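You operate a simulated robot arm through the tools that you are given. There is no shell and no other tool.

You run a simulated robot arm. Do the job below in one go: nothing can be reset, and whatever is moved stays where it is left.

## Task
Pack the loupe and the glass weight in the black case and fasten both catches.
Fine: the loupe stands upright; nothing else goes in; shut the lid.

The check looks at the end state, three seconds after you hand in, the way a careful person would. Anything else that was tipped, shoved, dropped, spilled or broken makes it a failure. A push-on lid holds only when it is set on centred and level and pressed home; a screw cap is set on level and turned clockwise until tight.

## Robot
A 7-joint arm with a three-finger gripper, fixed in place. Base frame: the origin is at the foot of the arm, x ahead of it, y to its left, z up; the work surface is at about z = 740. Readings come in mm, rad, newtons and seconds.
Its first joint turns from -2.897 to 2.897 rad. Payload 2.69 kg.
The tool frame sits at the grasp point between the pads (the TCP): z along the fingers, y along the line on which they close. The tips reach 30 mm beyond it. Largest opening 128 mm; the body of the gripper starts 117 mm behind the TCP.
Orientation is that of the tool frame in the base frame, as [roll, pitch, yaw] about the fixed x, y, z axes, in that order (R = Rz(yaw) Ry(pitch) Rx(roll)). With the fingers straight down and closing along the base's y, the tool's x points along the base's -x, its y along +y and its z along -z.

## Interface
- The arm moves only by the tool play_rows. Its argument "steps" is a list of rows, each a list of 7 numbers: the gripper command, from -1 (shut) to 1 (fully open), values between in proportion, then the shift along the base's x, y, z in mm, then the turn, a rotation vector about the base's x, y, z in rad. In form: [[gripper, tx, ty, tz, rx, ry, rz], ...]. A call has 1 to 20 rows; each row is the pose to reach, as a shift and turn from the pose commanded when the call began. Rows are played at 5 a second. More than 50 mm and 0.15 rad between two rows, or a gripper value outside its range, and nothing of the call is played. A pose out of reach is approached as far as the arm can. The call stops where the force on the tool passes 40 N (or 10 N more than at its start, if that is more) or the arm is blocked; 0.2 s more then pass. Each finger halts on what it meets, pressing with about 23 N; the grip force reading is that of the motor and also rises with nothing between the fingers. The clock runs only during rows and for 0.2 s after the last one: add rows that repeat a pose to give the fingers time. It gives the time, the measured TCP pose, the force on the tool (base axes), the opening and the grip force at its end, in the units of the frame above (readings bear some noise), with the torque about the TCP (base axes, N m) and any sound that the robot's microphone picked up.
- Cameras (640 x 400 px; columns grow to the right, rows downward): "scene" is fixed at [50.1, -498.2, 1332]; the picture's right is [0.60, -0.80, 0.00], its down [-0.39, -0.30, -0.87] and it looks along [0.70, 0.52, -0.49] (base axes); focal length 355 px, centre (320, 200). "wrist" rides on the gripper at [58, 54, -131] in the tool frame; the picture's right is [-0.68, 0.74, 0.00], its down [-0.62, -0.57, -0.55] and it looks along [-0.40, -0.37, 0.84] (tool axes); focal length 234 px, centre (320, 200). There is no depth. A picture from a camera that has moved, and an enlarged one, comes with that camera's place and axes in the base frame and with its lens.
- grab_frame(camera): a new picture of that camera. No time passes.
- raise_lower(by): slides the trunk up (or, below 0, down) by that many mm; the arm rides with it, the base frame stays. It gives what a move gives, with no picture.
- enlarge(camera, box): a new picture of the part [left, top, right, bottom] of that camera's present view, enlarged. No time passes.
- hand_in(): hands the job in; it is judged then, once.

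Places have to be worked out from the pictures, the camera data and where the tool is seen. Open the gripper and draw the arm clear of the work before you hand the job in, unless the task says otherwise.

The tools are called after "Emit:" as name(argument=value, ...) on one line, values as JSON. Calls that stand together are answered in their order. play_rows: Moves the arm, as the interface text tells. Its arguments: {"type":"object","properties":{"steps":{"type":"array","items":{"type":"array","items":{"type":"number"}}}},"required":["steps"]} The other tools are called the same way: raise_lower (by) slides the trunk up or down; grab_frame (camera) takes a picture; enlarge (camera, box) takes an enlarged picture of a part of a camera's view; hand_in () hands the job in.

At the start:

```text
t: 0.0
tool_pos: [540.7, 439.9, 1073.2]
tcp_rot: [3.141, 0.001, -3.141]
contact_force: [0.2, -1.0, 0.2]
ft_torque: [0.0, -0.03, -0.03]
opening: 128.1
grasp_force: 0.0
trunk travel left (down, up): [-150.0, 200.0]
```

scene: 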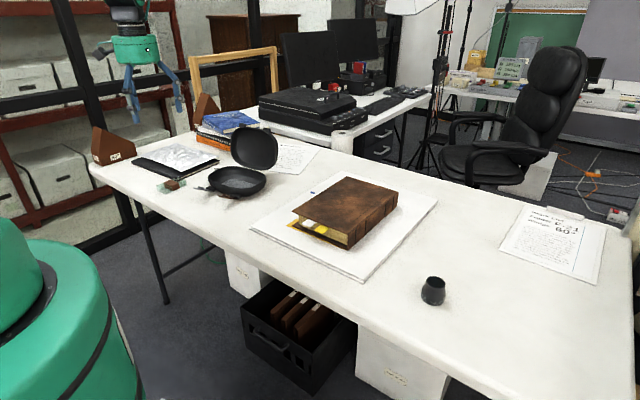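
wrist: 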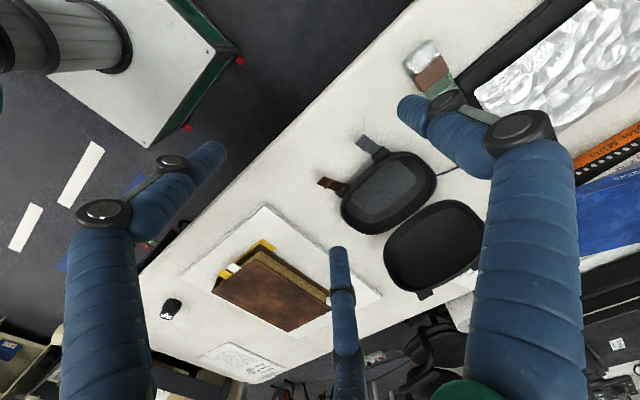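

I'll begin by looking closely at the case, the loupe and the glass weight; no motion yet.

Emit:
enlarge(camera="scene", box=[130, 110, 290, 210])

Emit:
enlarge(camera="scene", box=[390, 260, 470, 310])

Emit:
enlarge(camera="wrist", box=[300, 20, 500, 145])

Emit:
enlarge(camera="wrist", box=[300, 120, 500, 245])

```text
4.00 times, centred on (210, 160) of scene
camera zoom: at [50.1, -498.2, 1332.0], right [0.6, -0.8, 0.0], down [-0.39, -0.3, -0.87], along [0.7, 0.52, -0.49], focal length 1419 px, centre (760, 360)
```

zoom: 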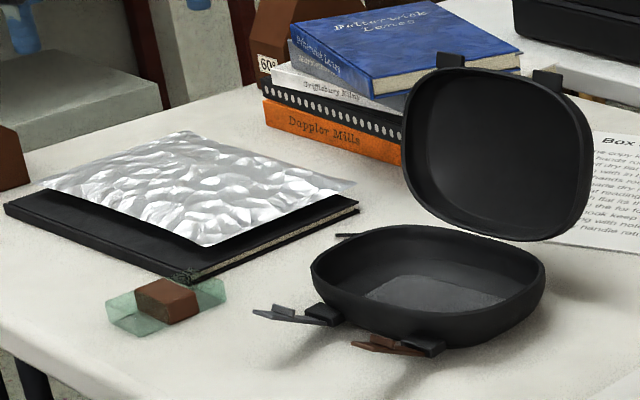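

```text
8.00 times, centred on (430, 285) of scene
camera zoom: at [50.1, -498.2, 1332.0], right [0.6, -0.8, 0.0], down [-0.39, -0.3, -0.87], along [0.7, 0.52, -0.49], focal length 2838 px, centre (-560, -480)
```

zoom: 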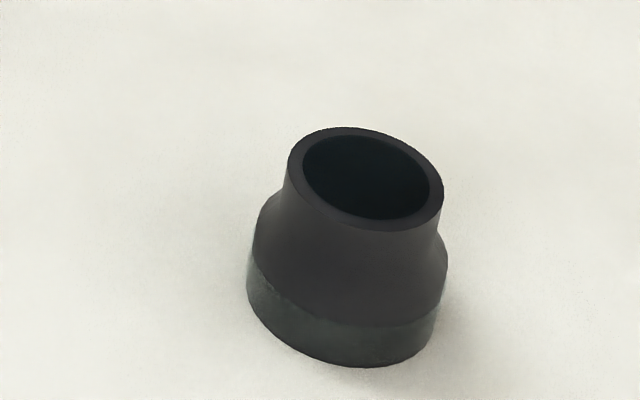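

```text
3.20 times, centred on (400, 82) of wrist
camera zoom: at [482.8, 494.2, 1204.4], right [0.68, 0.74, 0.0], down [0.62, -0.57, 0.55], along [0.4, -0.37, -0.84], focal length 749 px, centre (64, 576)
```

zoom: 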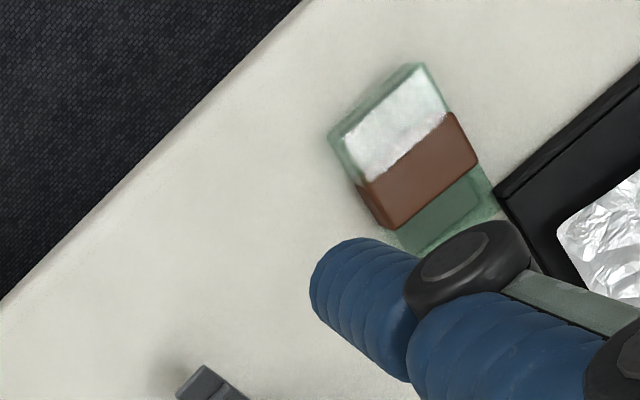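

```text
3.20 times, centred on (400, 182) of wrist
camera zoom: at [482.8, 494.2, 1204.4], right [0.68, 0.74, 0.0], down [0.62, -0.57, 0.55], along [0.4, -0.37, -0.84], focal length 749 px, centre (64, 256)
```

zoom: 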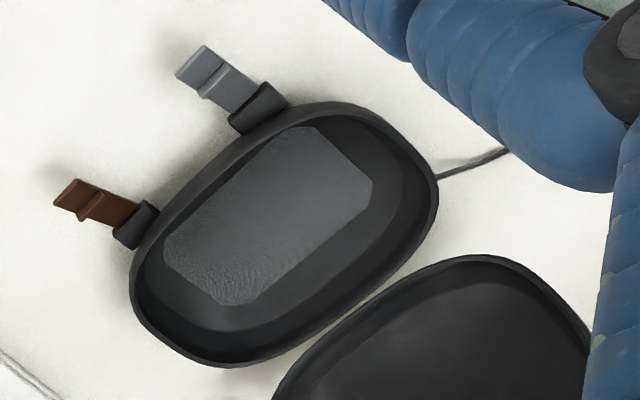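

There are two printed sheets that may describe the case; I'll read them before moving.

Emit:
enlarge(camera="scene", box=[256, 130, 336, 180])

Emit:
enlarge(camera="scene", box=[490, 195, 618, 275])

Emit:
enlarge(camera="scene", box=[190, 150, 270, 200])

Emit:
enlarge(camera="scene", box=[140, 160, 204, 200])

```text
8.00 times, centred on (296, 155) of scene
camera zoom: at [50.1, -498.2, 1332.0], right [0.6, -0.8, 0.0], down [-0.39, -0.3, -0.87], along [0.7, 0.52, -0.49], focal length 2838 px, centre (512, 560)
```

zoom: 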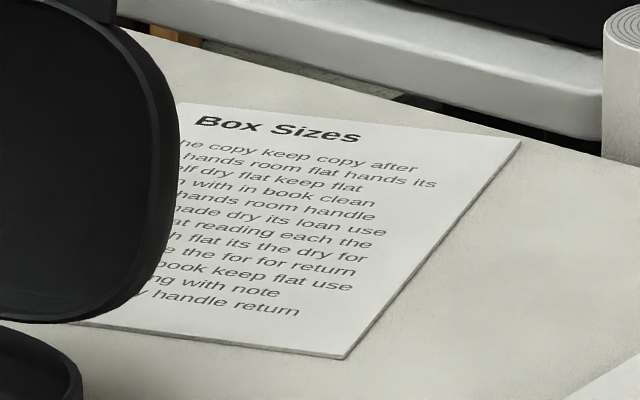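

```text
5.00 times, centred on (554, 235) of scene
camera zoom: at [50.1, -498.2, 1332.0], right [0.6, -0.8, 0.0], down [-0.39, -0.3, -0.87], along [0.7, 0.52, -0.49], focal length 1773 px, centre (-850, 25)
```

zoom: 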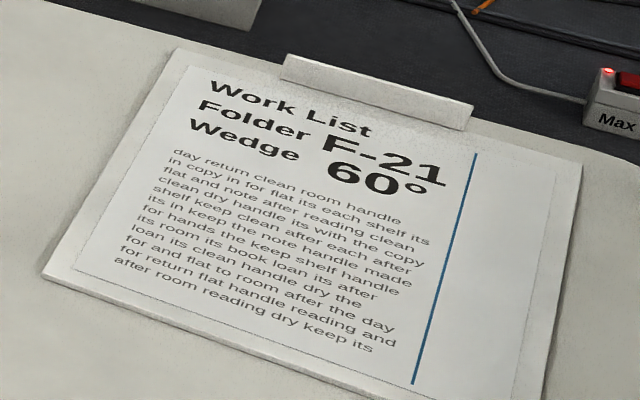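

```text
8.00 times, centred on (230, 175) of scene
camera zoom: at [50.1, -498.2, 1332.0], right [0.6, -0.8, 0.0], down [-0.39, -0.3, -0.87], along [0.7, 0.52, -0.49], focal length 2838 px, centre (1040, 400)
```

zoom: 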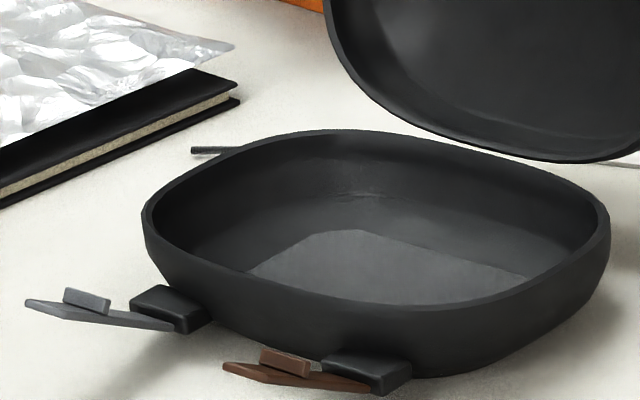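

```text
10.00 times, centred on (172, 180) of scene
camera zoom: at [50.1, -498.2, 1332.0], right [0.6, -0.8, 0.0], down [-0.39, -0.3, -0.87], along [0.7, 0.52, -0.49], focal length 3547 px, centre (1800, 400)
```

zoom: 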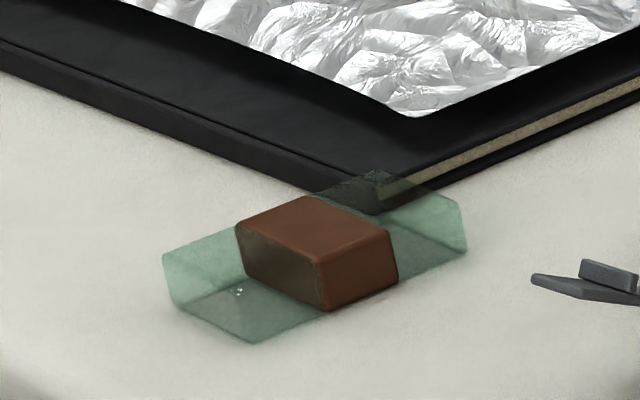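

The dark eyepiece at about (683, -345) looks like the loupe, the banded glass block at about (643, 617) the weight, and the case sits around (770, 425) with its hinge at the far (+x) side and catches on the near side. I'll lower and move closer to the case for a better wrist view, staying well above everything.

Emit:
play_rows(steps=[[1, 25, 0, -25, 0, 0, 0], [1, 50, 0, -50, 0, 0, 0], [1, 75, 0, -75, 0, 0, 0], [1, 100, 0, -95, 0, 0, 0]])

Emit:
grab_frame(camera="wrist")

Emit:
grab_frame(camera="scene")

```text
t: 1.0
tool_pos: [642.8, 441.3, 977.6]
tcp_rot: [3.141, 0.001, -3.141]
contact_force: [-0.8, 0.7, 1.0]
ft_torque: [0.04, -0.02, -0.05]
opening: 128.0
grasp_force: 0.1
trunk travel left (down, up): [-150.0, 200.0]
```

```text
taken
camera wrist: at [583.9, 494.4, 1109.6], right [0.68, 0.74, 0.0], down [0.62, -0.57, 0.55], along [0.4, -0.37, -0.84], focal length 234 px, centre (320, 200)
```

wrist: 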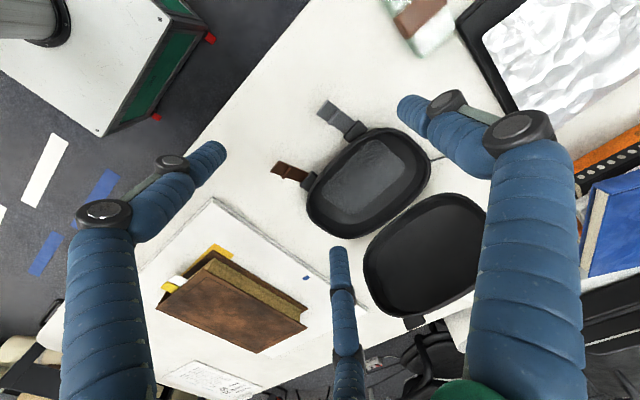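

```text
taken
```

scene: 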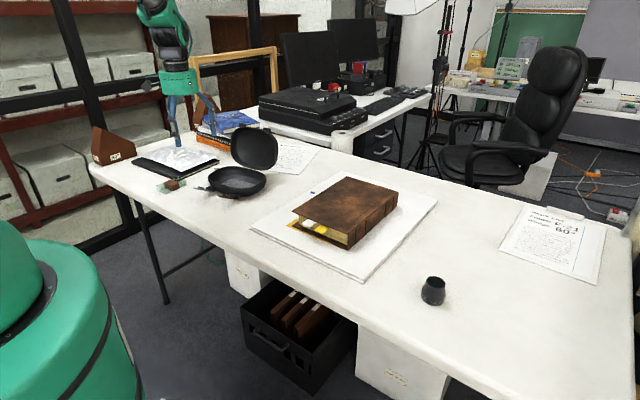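

The case is now more visible; I'll enlarge the views of the case, lid and the gripper itself.

Emit:
enlarge(camera="wrist", box=[260, 90, 500, 240])

Emit:
enlarge(camera="wrist", box=[300, 170, 500, 340])

Emit:
enlarge(camera="scene", box=[130, 60, 290, 200])

```text
2.67 times, centred on (380, 165) of wrist
camera zoom: at [583.9, 494.4, 1109.6], right [0.68, 0.74, 0.0], down [0.62, -0.57, 0.55], along [0.4, -0.37, -0.84], focal length 624 px, centre (160, 293)
```

zoom: 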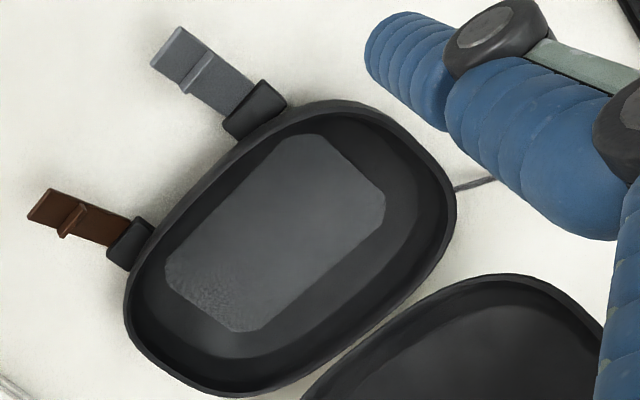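

```text
2.35 times, centred on (400, 255) of wrist
camera zoom: at [583.9, 494.4, 1109.6], right [0.68, 0.74, 0.0], down [0.62, -0.57, 0.55], along [0.4, -0.37, -0.84], focal length 551 px, centre (132, 71)
```

zoom: 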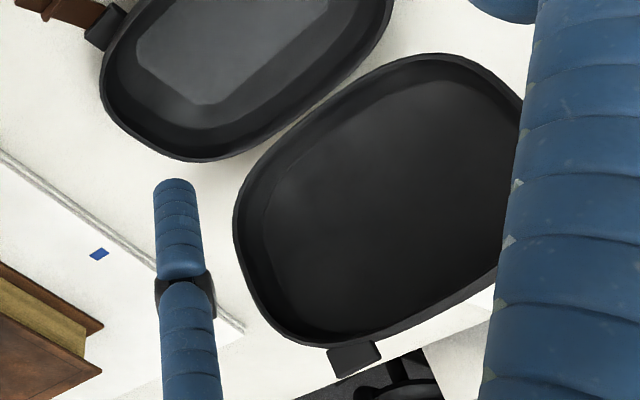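

```text
2.86 times, centred on (210, 130) of scene
camera zoom: at [50.1, -498.2, 1332.0], right [0.6, -0.8, 0.0], down [-0.39, -0.3, -0.87], along [0.7, 0.52, -0.49], focal length 1013 px, centre (634, 400)
```

zoom: 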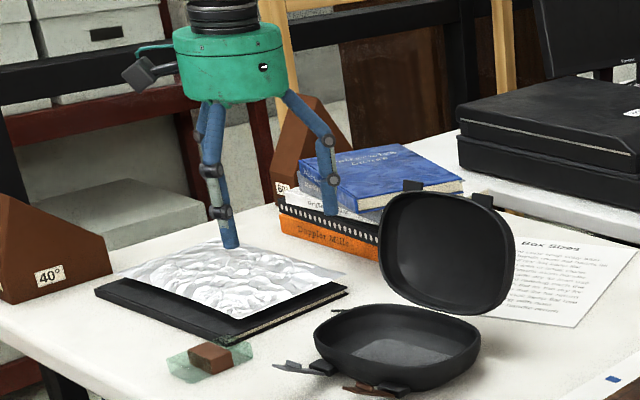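

The pictures show what looks like three jointed fingers rather than two flat ones, so I'll close the gripper in free air and look at how they move.

Emit:
play_rows(steps=[[0, 0, 0, 0, 0, 0, 0], [0, 0, 0, 0, 0, 0, 0], [0, 0, 0, 0, 0, 0, 0]])

Emit:
grab_frame(camera="wrist")

Emit:
enlarge(camera="scene", box=[130, 0, 290, 140])

```text
t: 1.8
tool_pos: [642.8, 441.1, 977.0]
tcp_rot: [3.141, 0.001, 3.14]
contact_force: [-0.1, 0.5, -0.1]
ft_torque: [0.0, -0.02, -0.01]
opening: 63.7
grasp_force: 0.1
trunk travel left (down, up): [-150.0, 200.0]
```

```text
taken
camera wrist: at [583.8, 494.7, 1109.3], right [0.68, 0.74, 0.0], down [0.62, -0.57, 0.55], along [0.4, -0.37, -0.84], focal length 234 px, centre (320, 200)
```

wrist: 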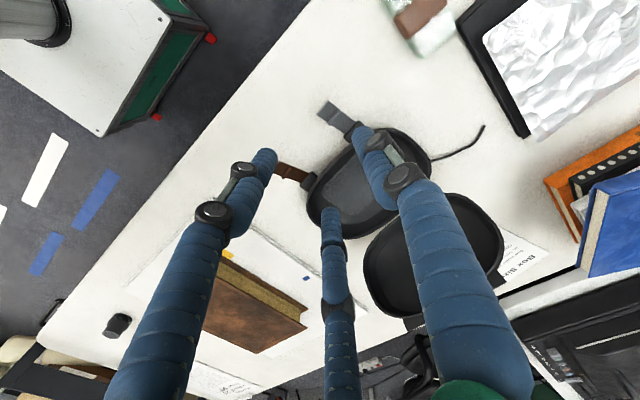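

```text
2.86 times, centred on (210, 70) of scene
camera zoom: at [50.1, -498.2, 1332.0], right [0.6, -0.8, 0.0], down [-0.39, -0.3, -0.87], along [0.7, 0.52, -0.49], focal length 1013 px, centre (634, 571)
```

zoom: 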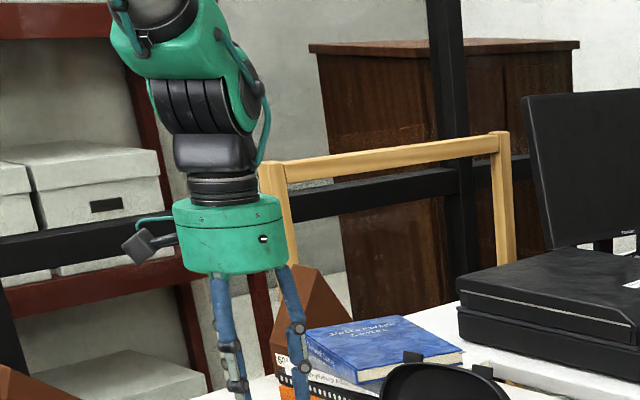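

The gripper renders with three fingers at 120° around the tool axis, so I'll treat clearance conservatively. Now I'll turn the tool about +45° so the wrist camera looks at the case from the front, staying above lid height in front of it.

Emit:
play_rows(steps=[[1, 10, -3, 0, 0, 0, 0.13], [1, 20, -6, 0, 0, 0, 0.26], [1, 30, -9, 0, 0, 0, 0.39], [1, 40, -12, -5, 0, 0, 0.52], [1, 50, -14, -10, 0, 0, 0.65], [1, 57, -16, -17, 0, 0, 0.785]])

Emit:
grab_frame(camera="wrist")

Emit:
enlarge(camera="wrist", box=[220, 50, 420, 175])

```text
t: 3.2
tool_pos: [698.6, 423.1, 960.9]
tcp_rot: [-3.142, 0.001, -2.353]
contact_force: [0.9, -0.1, 0.3]
ft_torque: [0.0, -0.01, 0.02]
opening: 128.0
grasp_force: 0.0
trunk travel left (down, up): [-150.0, 200.0]
```

```text
taken
camera wrist: at [619.2, 419.4, 1091.6], right [-0.04, 1.0, 0.0], down [0.84, 0.04, 0.55], along [0.55, 0.02, -0.84], focal length 234 px, centre (320, 200)
```

wrist: 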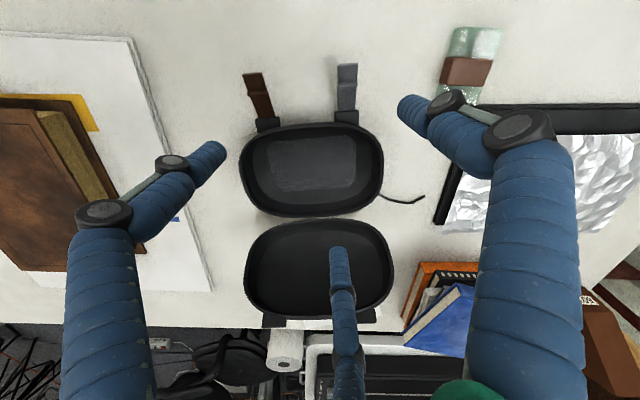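

```text
3.20 times, centred on (320, 112) of wrist
camera zoom: at [619.2, 419.4, 1091.6], right [-0.04, 1.0, 0.0], down [0.84, 0.04, 0.55], along [0.55, 0.02, -0.84], focal length 749 px, centre (320, 480)
```

zoom: 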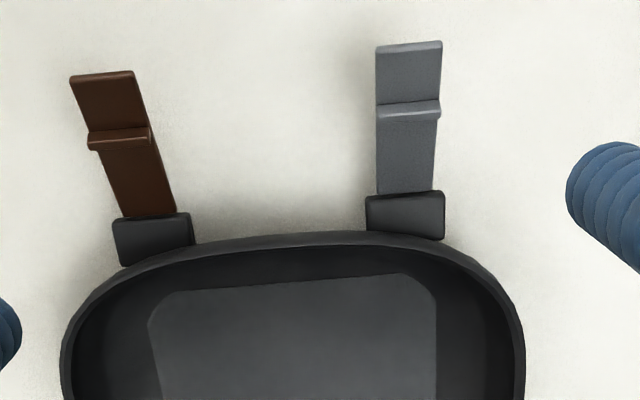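

The levers seem to project out and slightly upward from black hinge blocks on the case front. I'll zoom the scene camera on the latches to get their tilt.

Emit:
enlarge(camera="scene", box=[188, 178, 252, 218])

Emit:
enlarge(camera="scene", box=[224, 120, 288, 160])

Emit:
enlarge(camera="wrist", box=[220, 100, 440, 238])

Emit:
enlarge(camera="wrist", box=[220, 200, 420, 325])

Emit:
enlarge(camera="wrist", box=[400, 10, 528, 90])

```text
10.00 times, centred on (220, 198) of scene
camera zoom: at [50.1, -498.2, 1332.0], right [0.6, -0.8, 0.0], down [-0.39, -0.3, -0.87], along [0.7, 0.52, -0.49], focal length 3547 px, centre (1320, 220)
```

zoom: 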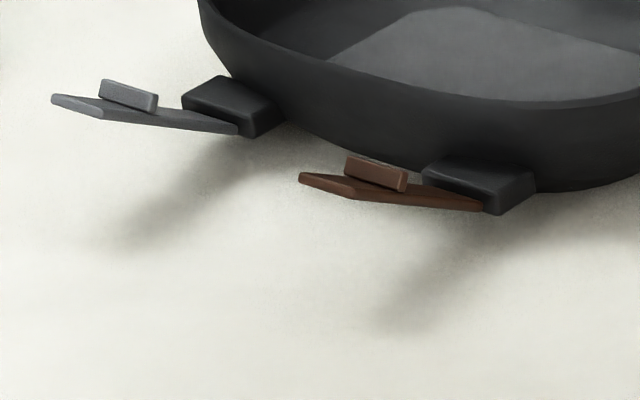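

```text
10.00 times, centred on (256, 140) of scene
camera zoom: at [50.1, -498.2, 1332.0], right [0.6, -0.8, 0.0], down [-0.39, -0.3, -0.87], along [0.7, 0.52, -0.49], focal length 3547 px, centre (960, 800)
```

zoom: 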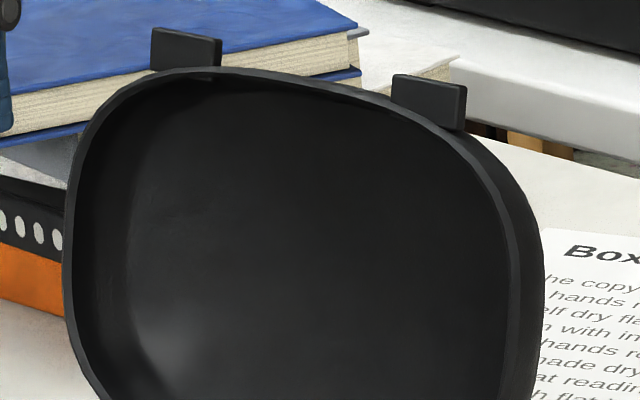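

```text
2.90 times, centred on (330, 169) of wrist
camera zoom: at [619.2, 419.4, 1091.6], right [-0.04, 1.0, 0.0], down [0.84, 0.04, 0.55], along [0.55, 0.02, -0.84], focal length 679 px, centre (291, 290)
```

zoom: 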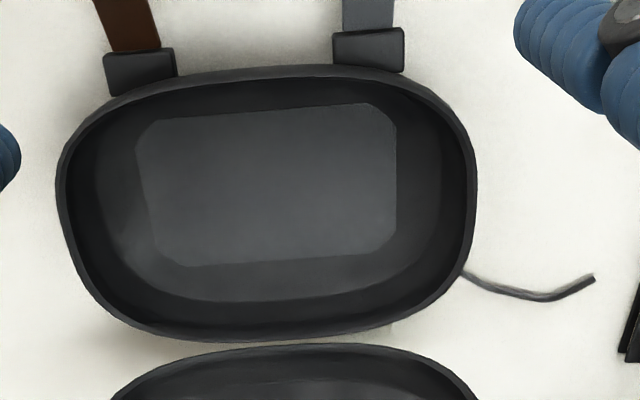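

```text
3.20 times, centred on (320, 262) of wrist
camera zoom: at [619.2, 419.4, 1091.6], right [-0.04, 1.0, 0.0], down [0.84, 0.04, 0.55], along [0.55, 0.02, -0.84], focal length 749 px, centre (320, 0)
```

zoom: 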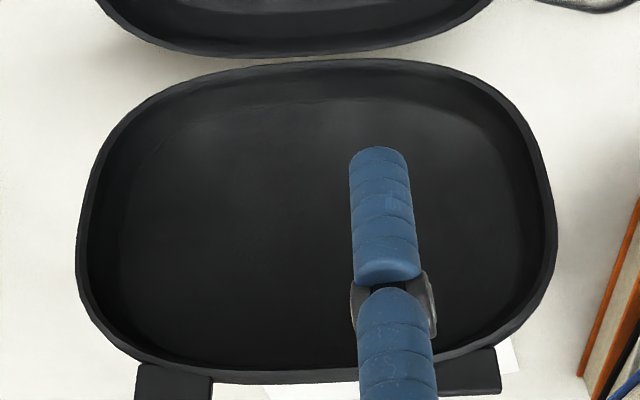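

```text
5.00 times, centred on (464, 50) of wrist
camera zoom: at [619.2, 419.4, 1091.6], right [-0.04, 1.0, 0.0], down [0.84, 0.04, 0.55], along [0.55, 0.02, -0.84], focal length 1171 px, centre (-400, 950)
```

zoom: 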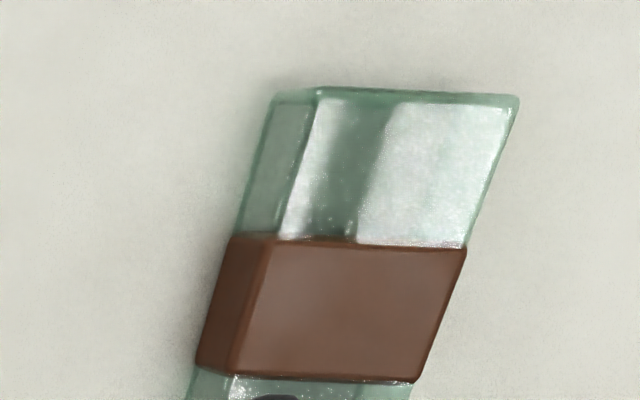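

The lever tips sit near z≈791 with their pivots in blocks near (694,456,768) and (711,348,763), so they must swing up onto the lid tabs later. Next I'll travel at height toward the loupe side of the table, turning the tool back to its nominal yaw.

Emit:
play_rows(steps=[[1, -3, -45, 0, 0, 0, -0.05], [1, -6, -92, 0, 0, 0, -0.1], [1, -9, -139, 0, 0, 0, -0.15], [1, -12, -186, 0, 0, 0, -0.2], [1, -15, -233, 0, 0, 0, -0.25], [1, -18, -280, 0, 0, 0, -0.3], [1, -21, -327, 0, 0, 0, -0.35], [1, -24, -374, 0, 0, 0, -0.4], [1, -27, -421, 0, 0, 0, -0.45], [1, -30, -468, 0, 0, 0, -0.5], [1, -33, -515, 0, 0, 0, -0.55], [1, -36, -562, 0, 0, 0, -0.6], [1, -39, -609, 0, 0, 0, -0.65], [1, -42, -656, 0, 0, 0, -0.7], [1, -45, -703, 0, 0, 0, -0.785]])

Emit:
grab_frame(camera="wrist")

Emit:
grab_frame(camera="scene")

```text
t: 6.4
tool_pos: [651.9, -278.8, 958.7]
tcp_rot: [-3.141, 0.001, 3.142]
contact_force: [-0.2, -0.2, 0.5]
ft_torque: [0.0, -0.06, 0.02]
opening: 128.0
grasp_force: 0.0
trunk travel left (down, up): [-150.0, 200.0]
```

```text
taken
camera wrist: at [593.3, -225.5, 1088.9], right [0.68, 0.74, 0.0], down [0.62, -0.57, 0.55], along [0.4, -0.37, -0.84], focal length 234 px, centre (320, 200)
```

wrist: 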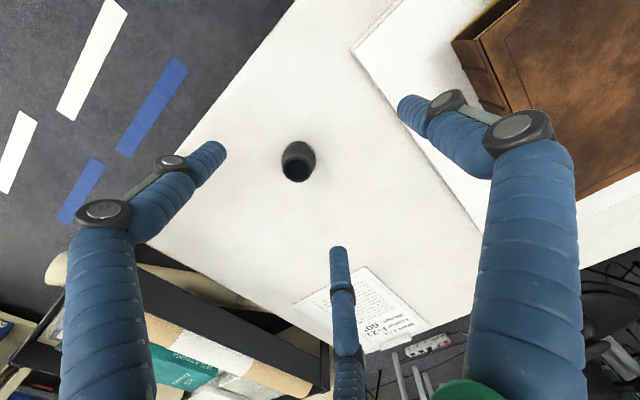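

```text
taken
```

scene: 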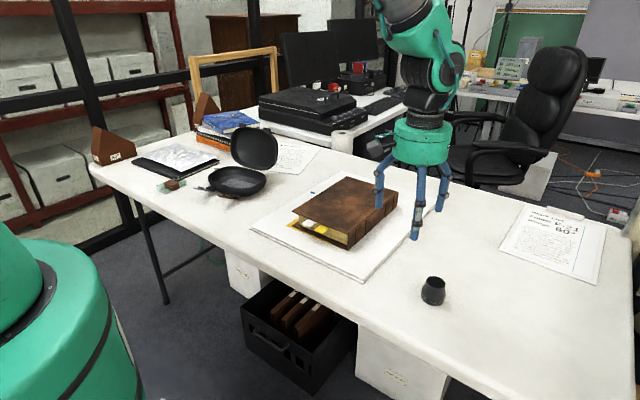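

The gripper really renders as three fingers at 120° while the text says two; the physical shape matters in the case, so I'll check with a gentle tilted touch on bare table near (660,-490). First I move above that spot and tilt so the -y side is lowest.

Emit:
play_rows(steps=[[1, 2, -45, 0, 0, 0, 0], [1, 4, -90, -20, 0, 0, 0], [1, 6, -135, -50, 0, 0, 0], [1, 8, -180, -80, 0.1, 0, 0], [1, 8, -211, -110, 0.2, 0, 0], [1, 8, -211, -140, 0.3, 0, 0], [1, 8, -211, -150, 0.3, 0, 0]])

Emit:
grab_frame(camera="scene")

```text
refused: row 3 steps farther than a row can; nothing moved
```

```text
taken
```

scene: 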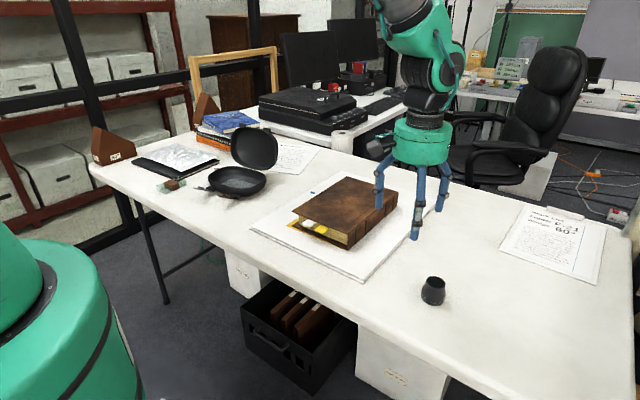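

The step was refused for exceeding 50 mm per row, so I repeat it with smaller steps.

Emit:
play_rows(steps=[[1, 2, -35, 0, 0, 0, 0], [1, 4, -70, -10, 0, 0, 0], [1, 6, -105, -30, 0, 0, 0], [1, 8, -140, -55, 0, 0, 0], [1, 8, -175, -80, 0.1, 0, 0], [1, 8, -211, -105, 0.2, 0, 0], [1, 8, -211, -130, 0.3, 0, 0], [1, 8, -211, -145, 0.3, 0, 0]])

Emit:
grab_frame(camera="scene")

```text
t: 8.2
tool_pos: [661.0, -488.8, 814.6]
tcp_rot: [2.841, -0.001, 3.14]
contact_force: [0.0, 0.1, 0.5]
ft_torque: [0.04, -0.01, -0.01]
opening: 128.2
grasp_force: 0.1
trunk travel left (down, up): [-150.0, 200.0]
```

```text
taken
```

scene: 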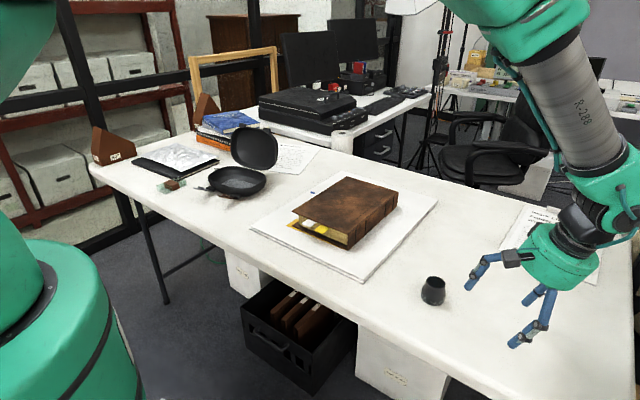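

Tilted and clear of the loupe at z≈815. Now I descend slowly until something touches the table and read the height.

Emit:
play_rows(steps=[[1, 0, 0, -8, 0, 0, 0], [1, 0, 0, -14, 0, 0, 0], [1, 0, 0, -18, 0, 0, 0], [1, 0, 0, -20, 0, 0, 0], [1, 0, 0, -21, 0, 0, 0], [1, 0, 0, -22, 0, 0, 0], [1, 0, 0, -23, 0, 0, 0], [1, 0, 0, -24, 0, 0, 0], [1, 0, 0, -25, 0, 0, 0], [1, 0, 0, -26, 0, 0, 0], [1, 0, 0, -27, 0, 0, 0]])

```text
t: 10.6
tool_pos: [661.5, -488.6, 788.2]
tcp_rot: [2.842, 0.002, 3.141]
contact_force: [0.4, 0.0, -0.3]
ft_torque: [-0.03, -0.04, 0.0]
opening: 128.0
grasp_force: 0.1
trunk travel left (down, up): [-150.0, 200.0]
```

No contact yet at z=788; I continue down 1 mm at a time.

Emit:
play_rows(steps=[[1, 0, 0, -1, 0, 0, 0], [1, 0, 0, -2, 0, 0, 0], [1, 0, 0, -3, 0, 0, 0], [1, 0, 0, -4, 0, 0, 0], [1, 0, 0, -5, 0, 0, 0]])

Emit:
grab_frame(camera="scene")

```text
t: 11.8
tool_pos: [661.2, -490.9, 782.8]
tcp_rot: [2.841, 0.001, 3.141]
contact_force: [0.5, -0.4, -0.8]
ft_torque: [0.0, 0.03, -0.03]
opening: 128.1
grasp_force: 0.1
trunk travel left (down, up): [-150.0, 200.0]
```

```text
taken
```

scene: 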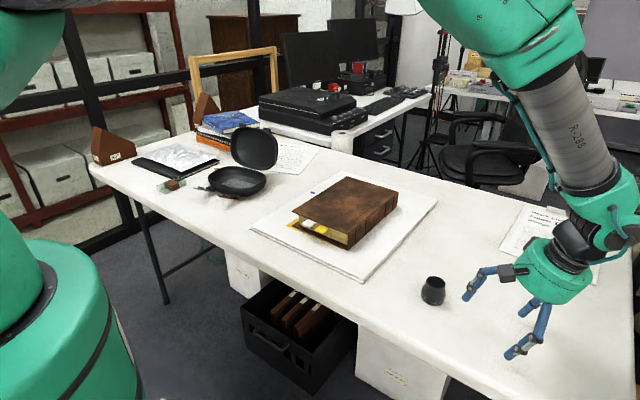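

A true opposite finger would already have touched, so the three-finger shape looks real; I continue slowly to confirm the contact height.

Emit:
play_rows(steps=[[1, 0, 0, -1, 0, 0, 0], [1, 0, 0, -2, 0, 0, 0], [1, 0, 0, -3, 0, 0, 0], [1, 0, 0, -4, 0, 0, 0]])

```text
t: 12.8
tool_pos: [661.0, -490.1, 782.1]
tcp_rot: [2.842, -0.001, 3.141]
contact_force: [-0.2, 0.2, -0.6]
ft_torque: [0.04, -0.01, 0.03]
opening: 128.0
grasp_force: 0.1
trunk travel left (down, up): [-150.0, 200.0]
```

The pose lagged slightly but no force shows; I'll go a few more millimetres and watch.

Emit:
play_rows(steps=[[1, 0, 0, -1, 0, 0, 0], [1, 0, 0, -2, 0, 0, 0], [1, 0, 0, -3, 0, 0, 0], [1, 0, 0, -4, 0, 0, 0]])

Emit:
enlarge(camera="scene", box=[440, 230, 600, 370])

```text
t: 13.8
tool_pos: [660.0, -489.5, 776.1]
tcp_rot: [2.843, -0.001, 3.141]
contact_force: [-0.3, 1.4, 0.1]
ft_torque: [0.0, 0.01, -0.03]
opening: 127.9
grasp_force: 0.1
trunk travel left (down, up): [-150.0, 200.0]
```

```text
2.86 times, centred on (520, 300) of scene
camera zoom: at [50.1, -498.2, 1332.0], right [0.6, -0.8, 0.0], down [-0.39, -0.3, -0.87], along [0.7, 0.52, -0.49], focal length 1013 px, centre (-251, -86)
```

zoom: 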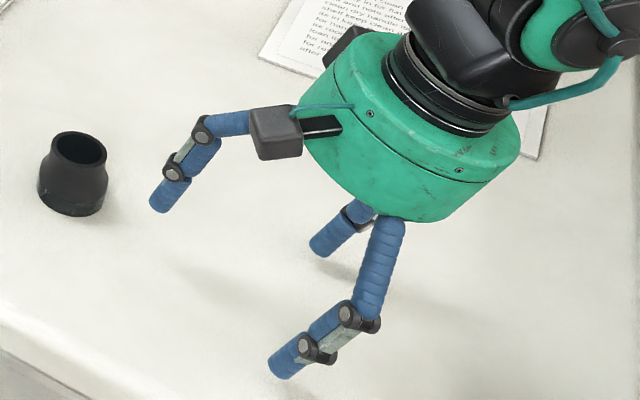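

Still no contact at z=776; the open fingertips look about 20 mm above the table, so I keep lowering gently.

Emit:
play_rows(steps=[[1, 0, 0, -1, 0, 0, 0], [1, 0, 0, -2, 0, 0, 0], [1, 0, 0, -3, 0, 0, 0], [1, 0, 0, -4, 0, 0, 0], [1, 0, 0, -5, 0, 0, 0], [1, 0, 0, -6, 0, 0, 0], [1, 0, 0, -7, 0, 0, 0], [1, 0, 0, -8, 0, 0, 0]])

Emit:
enlarge(camera="scene", box=[440, 230, 600, 370])

```text
t: 15.6
tool_pos: [661.6, -490.6, 767.7]
tcp_rot: [2.84, 0.0, -3.141]
contact_force: [0.2, -0.8, 2.9]
ft_torque: [-0.16, 0.14, 0.05]
opening: 128.1
grasp_force: 0.1
trunk travel left (down, up): [-150.0, 200.0]
```

```text
2.86 times, centred on (520, 300) of scene
camera zoom: at [50.1, -498.2, 1332.0], right [0.6, -0.8, 0.0], down [-0.39, -0.3, -0.87], along [0.7, 0.52, -0.49], focal length 1013 px, centre (-251, -86)
```

zoom: 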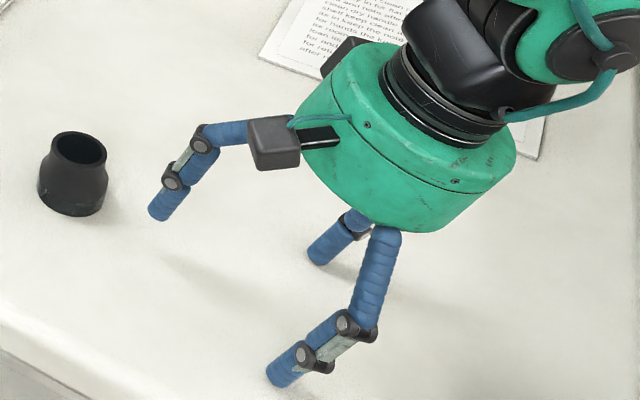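

First light contact: 2.9 N with torque pointing to a contact at about (-48,-55) from the TCP, which confirms the three-finger layout with shallower tips when open. I press 2 mm more to get a clean contact location.

Emit:
play_rows(steps=[[1, 0, 0, -1, 0, 0, 0], [1, 0, 0, -2, 0, 0, 0], [1, 0, 0, -2, 0, 0, 0]])

```text
t: 16.4
tool_pos: [660.8, -488.8, 769.1]
tcp_rot: [2.843, 0.001, -3.141]
contact_force: [1.1, -0.6, 16.7]
ft_torque: [-0.59, 0.46, 0.43]
opening: 128.2
grasp_force: 0.0
trunk travel left (down, up): [-150.0, 200.0]
```

Contact sits about 34 mm to -y and is shared between two fingers, so it's a centric three-finger claw with tips only ~19 mm past the TCP when open. I lift, straighten the tool and set a mid opening to measure the tip depth there.

Emit:
play_rows(steps=[[1, 0, 0, 10, 0, 0, 0], [1, 0, 0, 25, -0.1, 0, 0], [1, 0, 0, 30, -0.2, 0, 0], [0.0, 0, 0, 35, -0.3, 0, 0], [0.0, 0, 0, 35, -0.3, 0, 0], [0.0, 0, 0, 28, -0.3, 0, 0], [0.0, 0, 0, 20, -0.3, 0, 0], [0.0, 0, 0, 16, -0.3, 0, 0]])

Emit:
enlarge(camera="scene", box=[440, 230, 600, 370])

Emit:
grab_frame(camera="wrist")

```text
t: 18.2
tool_pos: [662.0, -489.1, 782.8]
tcp_rot: [3.14, -0.001, 3.141]
contact_force: [0.1, 0.1, 0.7]
ft_torque: [0.0, 0.01, 0.0]
opening: 63.6
grasp_force: 0.1
trunk travel left (down, up): [-150.0, 200.0]
```

```text
2.86 times, centred on (520, 300) of scene
camera zoom: at [50.1, -498.2, 1332.0], right [0.6, -0.8, 0.0], down [-0.39, -0.3, -0.87], along [0.7, 0.52, -0.49], focal length 1013 px, centre (-251, -86)
```

zoom: 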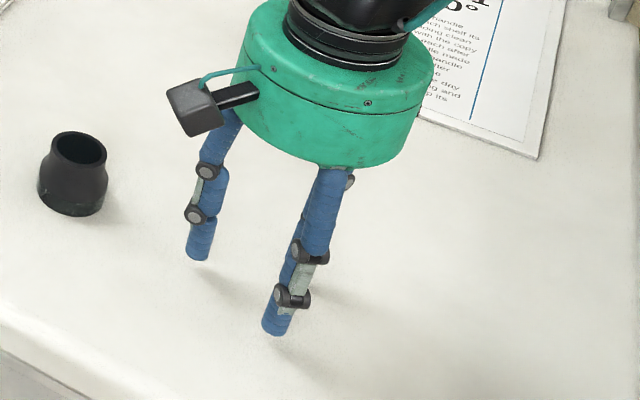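

```text
taken
camera wrist: at [602.9, -435.1, 914.5], right [0.68, 0.74, 0.0], down [0.62, -0.57, 0.55], along [0.4, -0.37, -0.84], focal length 234 px, centre (320, 200)
```

wrist: 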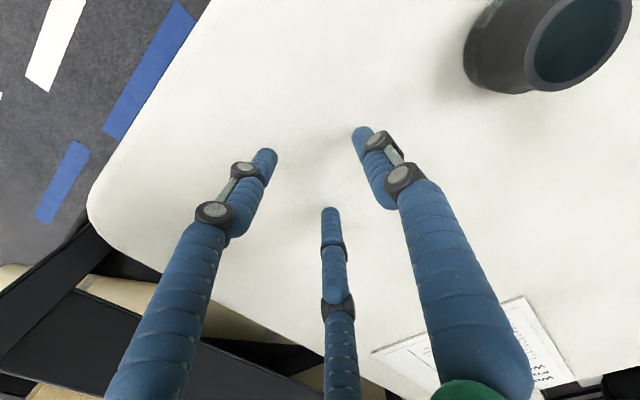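

Now untilted with 63.6 mm opening at z≈783; I descend in small steps to find the tip depth at this opening.

Emit:
play_rows(steps=[[0, 0, 0, -4, 0, 0, 0], [0, 0, 0, -6, 0, 0, 0], [0, 0, 0, -7, 0, 0, 0], [0, 0, 0, -8, 0, 0, 0], [0, 0, 0, -9, 0, 0, 0], [0, 0, 0, -10, 0, 0, 0]])

```text
t: 19.6
tool_pos: [661.6, -489.1, 772.0]
tcp_rot: [3.14, 0.0, -3.141]
contact_force: [0.2, 0.1, 0.3]
ft_torque: [0.02, -0.01, -0.04]
opening: 64.2
grasp_force: 0.1
trunk travel left (down, up): [-150.0, 200.0]
```

No contact at 772; I continue 1 mm at a time.

Emit:
play_rows(steps=[[0, 0, 0, -1, 0, 0, 0], [0, 0, 0, -2, 0, 0, 0], [0, 0, 0, -3, 0, 0, 0], [0, 0, 0, -4, 0, 0, 0], [0, 0, 0, -5, 0, 0, 0]])

```text
t: 20.8
tool_pos: [660.5, -488.9, 769.2]
tcp_rot: [-3.141, 0.0, 3.141]
contact_force: [-10.4, 1.2, 17.3]
ft_torque: [0.5, 0.42, 0.32]
opening: 63.6
grasp_force: 0.0
trunk travel left (down, up): [-150.0, 200.0]
```

Contact at z≈769.5, so tips are 30 mm past the TCP at this opening and 19 mm when wide open. Now I rise, open, and move above the loupe to refine its position.

Emit:
play_rows(steps=[[0, 0, 0, 15, 0, 0, 0], [0.5, 0, 0, 50, 0, 0, 0], [1, 0, 0, 90, 0, 0, 0], [1, 5, 35, 115, 0, 0, 0], [1, 10, 75, 120, 0, 0, 0], [1, 15, 115, 120, 0, 0, 0], [1, 19, 143, 120, 0, 0, 0], [1, 19, 143, 120, 0, 0, 0]])

Emit:
grab_frame(camera="wrist")

Emit:
enlarge(camera="wrist", box=[220, 60, 420, 185])

```text
t: 22.6
tool_pos: [680.7, -345.6, 887.4]
tcp_rot: [-3.141, -0.001, -3.141]
contact_force: [-0.3, 0.2, 0.5]
ft_torque: [-0.03, -0.03, -0.03]
opening: 127.8
grasp_force: 0.0
trunk travel left (down, up): [-150.0, 200.0]
```

```text
taken
camera wrist: at [622.5, -293.4, 1018.8], right [0.68, 0.74, 0.0], down [0.62, -0.57, 0.55], along [0.4, -0.37, -0.84], focal length 234 px, centre (320, 200)
```

wrist: 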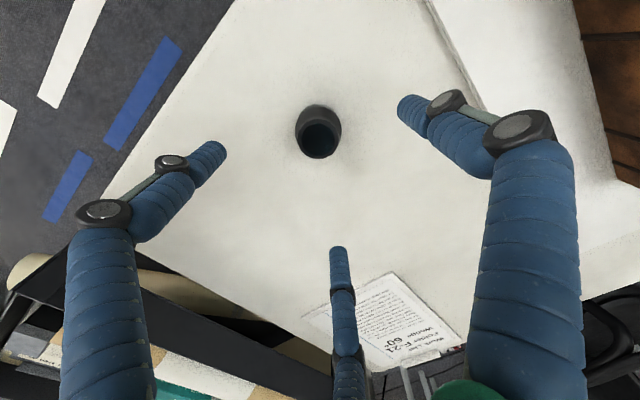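

```text
3.20 times, centred on (320, 122) of wrist
camera zoom: at [622.5, -293.4, 1018.8], right [0.68, 0.74, 0.0], down [0.62, -0.57, 0.55], along [0.4, -0.37, -0.84], focal length 749 px, centre (320, 448)
```

zoom: 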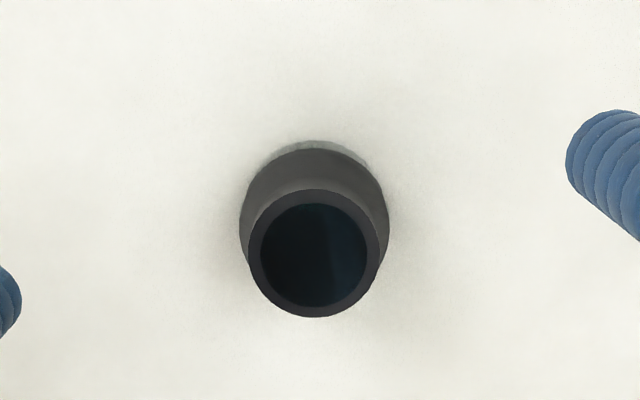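

The loupe's rim centres at about (678,-347), base about 55 mm across and 47 mm tall. I descend around it with the fingers wide, to TCP z≈776 so the closing tips end about 6 mm above the table.

Emit:
play_rows(steps=[[1, -1, -1, -30, 0, 0, 0], [1, -2, -1, -60, 0, 0, 0], [1, -2, -1, -85, 0, 0, 0], [1, -2, -1, -100, 0, 0, 0], [1, -2, -1, -111, 0, 0, 0], [1, -2, -1, -111, 0, 0, 0]])

Emit:
grab_frame(camera="wrist")

Emit:
enlarge(camera="scene", box=[370, 220, 498, 310])

```text
t: 24.0
tool_pos: [678.0, -345.7, 775.7]
tcp_rot: [3.141, -0.001, -3.141]
contact_force: [0.8, 0.0, -0.1]
ft_torque: [0.01, 0.03, 0.0]
opening: 128.2
grasp_force: 0.2
trunk travel left (down, up): [-150.0, 200.0]
```

```text
taken
camera wrist: at [619.7, -292.0, 907.7], right [0.68, 0.74, 0.0], down [0.62, -0.57, 0.55], along [0.4, -0.37, -0.84], focal length 234 px, centre (320, 200)
```

wrist: 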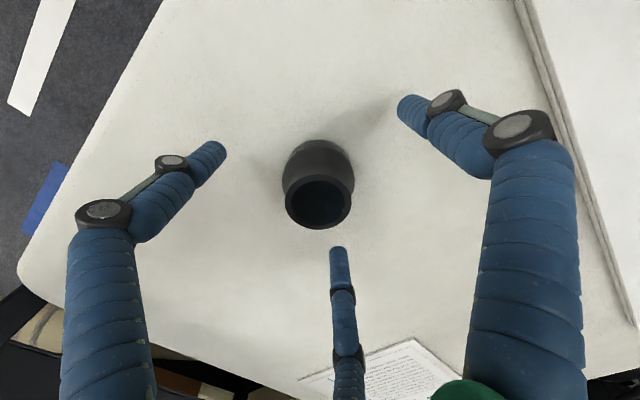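

```text
4.44 times, centred on (434, 265) of scene
camera zoom: at [50.1, -498.2, 1332.0], right [0.6, -0.8, 0.0], down [-0.39, -0.3, -0.87], along [0.7, 0.52, -0.49], focal length 1576 px, centre (-187, -89)
```

zoom: 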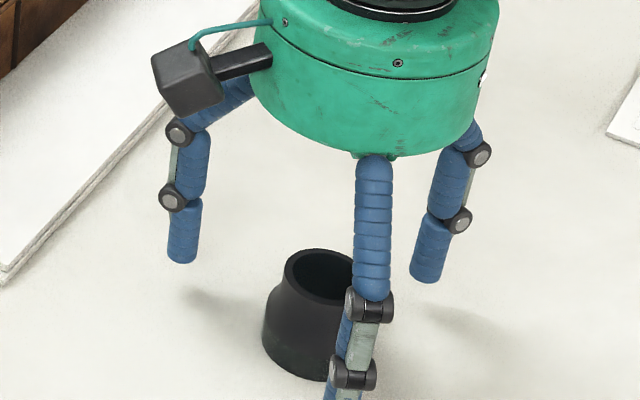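

The loupe's rim centre projects exactly on the tool axis, so it's centred. Now I close on it and hold.

Emit:
play_rows(steps=[[0.5, 0, 0, 0, 0, 0, 0], [0.1, 0, 0, 0, 0, 0, 0], [-0.05, 0, 0, 0, 0, 0, 0], [-0.2, 0, 0, 0, 0, 0, 0], [-0.5, 0, 0, 0, 0, 0, 0], [-0.5, 0, 0, 0, 0, 0, 0]])

Emit:
grab_frame(camera="wrist")

Emit:
enlarge(camera="scene", box=[370, 220, 498, 310])

```text
t: 25.4
tool_pos: [678.6, -346.5, 776.6]
tcp_rot: [-3.141, 0.001, 3.141]
contact_force: [0.1, 0.5, 0.6]
ft_torque: [-0.01, -0.02, 0.0]
opening: 50.3
grasp_force: 23.2
trunk travel left (down, up): [-150.0, 200.0]
```

```text
taken
camera wrist: at [619.7, -292.0, 908.0], right [0.68, 0.74, 0.0], down [0.62, -0.57, 0.55], along [0.4, -0.37, -0.84], focal length 234 px, centre (320, 200)
```

wrist: 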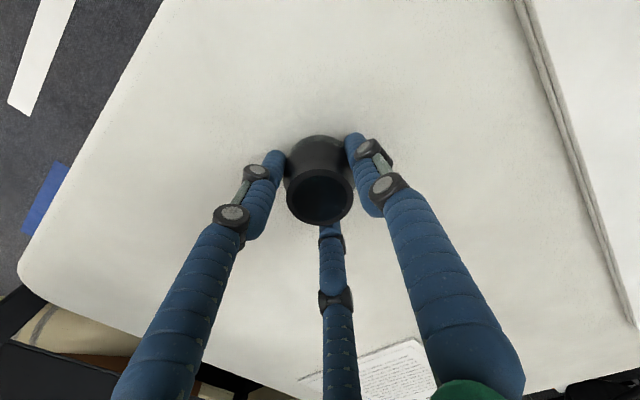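

```text
4.44 times, centred on (434, 265) of scene
camera zoom: at [50.1, -498.2, 1332.0], right [0.6, -0.8, 0.0], down [-0.39, -0.3, -0.87], along [0.7, 0.52, -0.49], focal length 1576 px, centre (-187, -89)
```

zoom: 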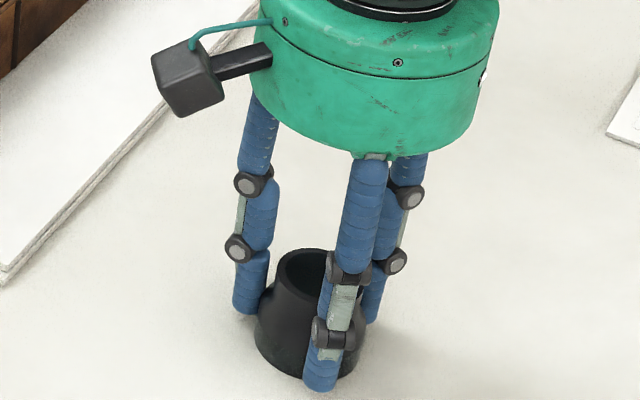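

Gripped at 50.3 mm with 23 N. I lift slowly 25 mm and check that it holds.

Emit:
play_rows(steps=[[-0.5, 0, 0, 3, 0, 0, 0], [-0.5, 0, 0, 8, 0, 0, 0], [-0.5, 0, 0, 15, 0, 0, 0], [-0.5, 0, 0, 25, 0, 0, 0], [-0.5, 0, 0, 25, 0, 0, 0]])

Emit:
enlarge(camera="scene", box=[370, 210, 498, 300])

Emit:
enlarge(camera="wrist", box=[220, 100, 420, 225])

```text
t: 26.6
tool_pos: [678.3, -347.4, 803.0]
tcp_rot: [3.141, 0.0, -3.141]
contact_force: [-0.3, 0.6, 3.0]
ft_torque: [0.03, -0.07, -0.04]
opening: 40.7
grasp_force: 23.1
trunk travel left (down, up): [-150.0, 200.0]
```

```text
4.44 times, centred on (434, 255) of scene
camera zoom: at [50.1, -498.2, 1332.0], right [0.6, -0.8, 0.0], down [-0.39, -0.3, -0.87], along [0.7, 0.52, -0.49], focal length 1576 px, centre (-187, -44)
```

zoom: 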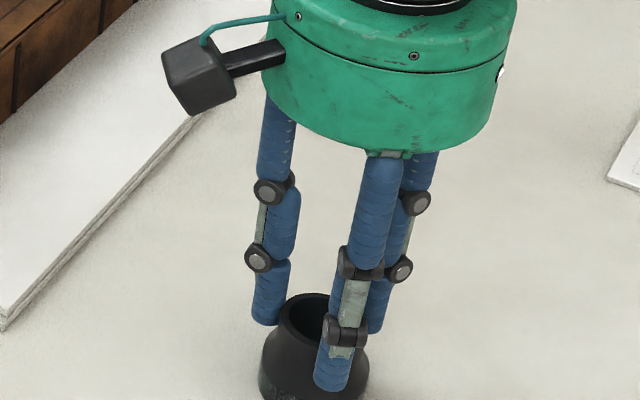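

```text
3.20 times, centred on (320, 162) of wrist
camera zoom: at [620.3, -293.7, 933.8], right [0.68, 0.74, 0.0], down [0.62, -0.57, 0.55], along [0.4, -0.37, -0.84], focal length 749 px, centre (320, 320)
```

zoom: 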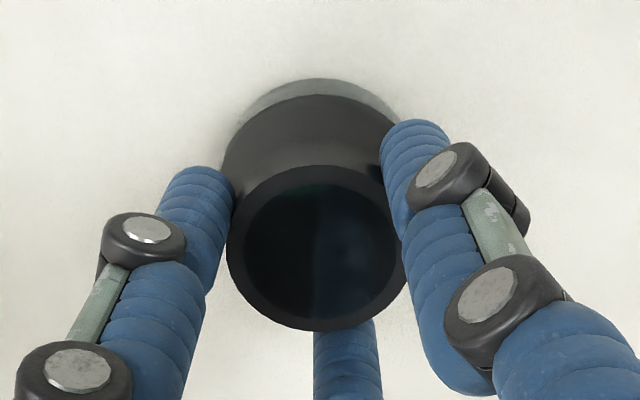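

The fingers slid up to the narrow collar (opening fell to 40.7), so the loupe stayed on the table. I'll open, go back down lower, and look at the loupe again before regripping.

Emit:
play_rows(steps=[[-0.2, 0, 0, 0, 0, 0, 0], [0.3, 0, 0, 0, 0, 0, 0], [0.8, 0, 0, 0, 0, 0, 0], [1, 0, 0, 20, 0, 0, 0], [1, 0, 0, 60, 0, 0, 0], [1, 0, 0, 90, 0, 0, 0], [1, 0, 0, 90, 0, 0, 0]])

Emit:
enlarge(camera="scene", box=[408, 265, 456, 310])

Emit:
enlarge(camera="wrist", box=[220, 60, 420, 185])

```text
t: 28.2
tool_pos: [676.6, -346.9, 892.9]
tcp_rot: [3.141, 0.001, -3.141]
contact_force: [-0.5, 0.9, 0.6]
ft_torque: [-0.02, -0.02, 0.02]
opening: 127.8
grasp_force: 0.1
trunk travel left (down, up): [-150.0, 200.0]
```

```text
8.89 times, centred on (432, 288) of scene
camera zoom: at [50.1, -498.2, 1332.0], right [0.6, -0.8, 0.0], down [-0.39, -0.3, -0.87], along [0.7, 0.52, -0.49], focal length 3153 px, centre (-676, -578)
```

zoom: 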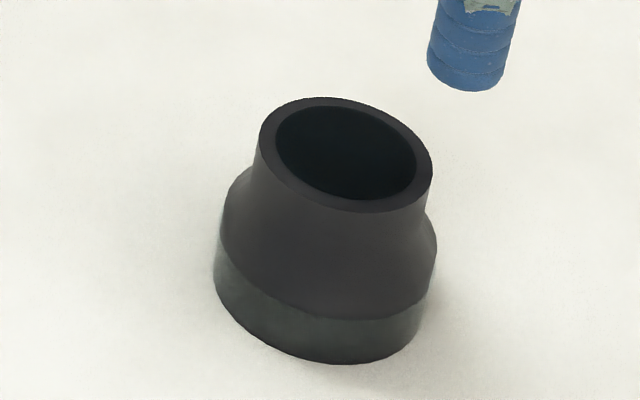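

```text
3.20 times, centred on (320, 122) of wrist
camera zoom: at [618.7, -293.6, 1023.3], right [0.68, 0.74, 0.0], down [0.62, -0.57, 0.55], along [0.4, -0.37, -0.84], focal length 749 px, centre (320, 448)
```

zoom: 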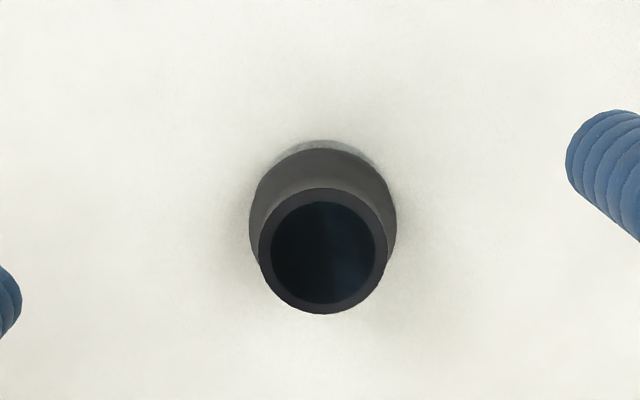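

The loupe is upright and still centred at about (677,-346). I descend lower this time, TCP z≈772, so the fingers bear on its cylindrical glass base, then close.

Emit:
play_rows(steps=[[1, 0, 0, -40, 0, 0, 0], [1, 0, 0, -80, 0, 0, 0], [1, 0, 0, -105, 0, 0, 0], [1, 0, 0, -115, 0, 0, 0], [1, 0, 0, -121, 0, 0, 0], [1, 0, 0, -121, 0, 0, 0], [0.4, 0, 0, -121, 0, 0, 0], [0, 0, 0, -121, 0, 0, 0], [-0.1, 0, 0, -121, 0, 0, 0], [-0.2, 0, 0, -121, 0, 0, 0], [-0.4, 0, 0, -121, 0, 0, 0], [-0.4, 0, 0, -121, 0, 0, 0], [-0.4, 0, 0, -121, 0, 0, 0]])

Emit:
enlarge(camera="scene", box=[400, 240, 480, 310])

Emit:
enlarge(camera="wrist", box=[220, 100, 420, 225])

```text
t: 31.0
tool_pos: [676.5, -348.6, 769.6]
tcp_rot: [-3.14, 0.0, -3.14]
contact_force: [-0.2, 1.0, 5.8]
ft_torque: [0.13, 0.04, -0.02]
opening: 50.5
grasp_force: 22.9
trunk travel left (down, up): [-150.0, 200.0]
```

```text
5.71 times, centred on (440, 275) of scene
camera zoom: at [50.1, -498.2, 1332.0], right [0.6, -0.8, 0.0], down [-0.39, -0.3, -0.87], along [0.7, 0.52, -0.49], focal length 2027 px, centre (-366, -229)
```

zoom: 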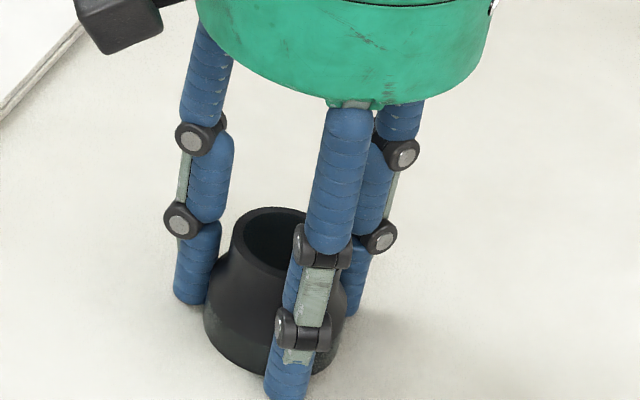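

```text
3.20 times, centred on (320, 162) of wrist
camera zoom: at [619.0, -293.3, 901.4], right [0.68, 0.74, 0.0], down [0.62, -0.57, 0.55], along [0.4, -0.37, -0.84], focal length 749 px, centre (320, 320)
```

zoom: 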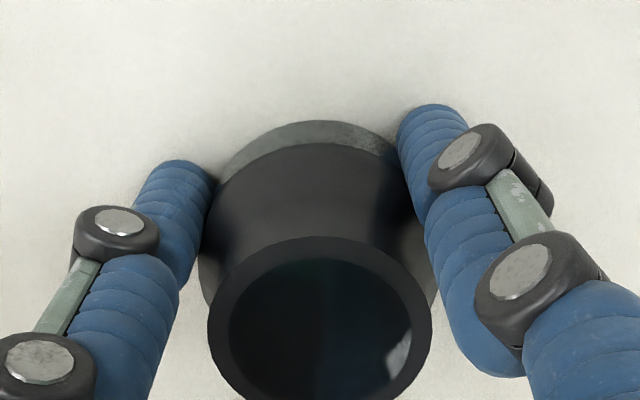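

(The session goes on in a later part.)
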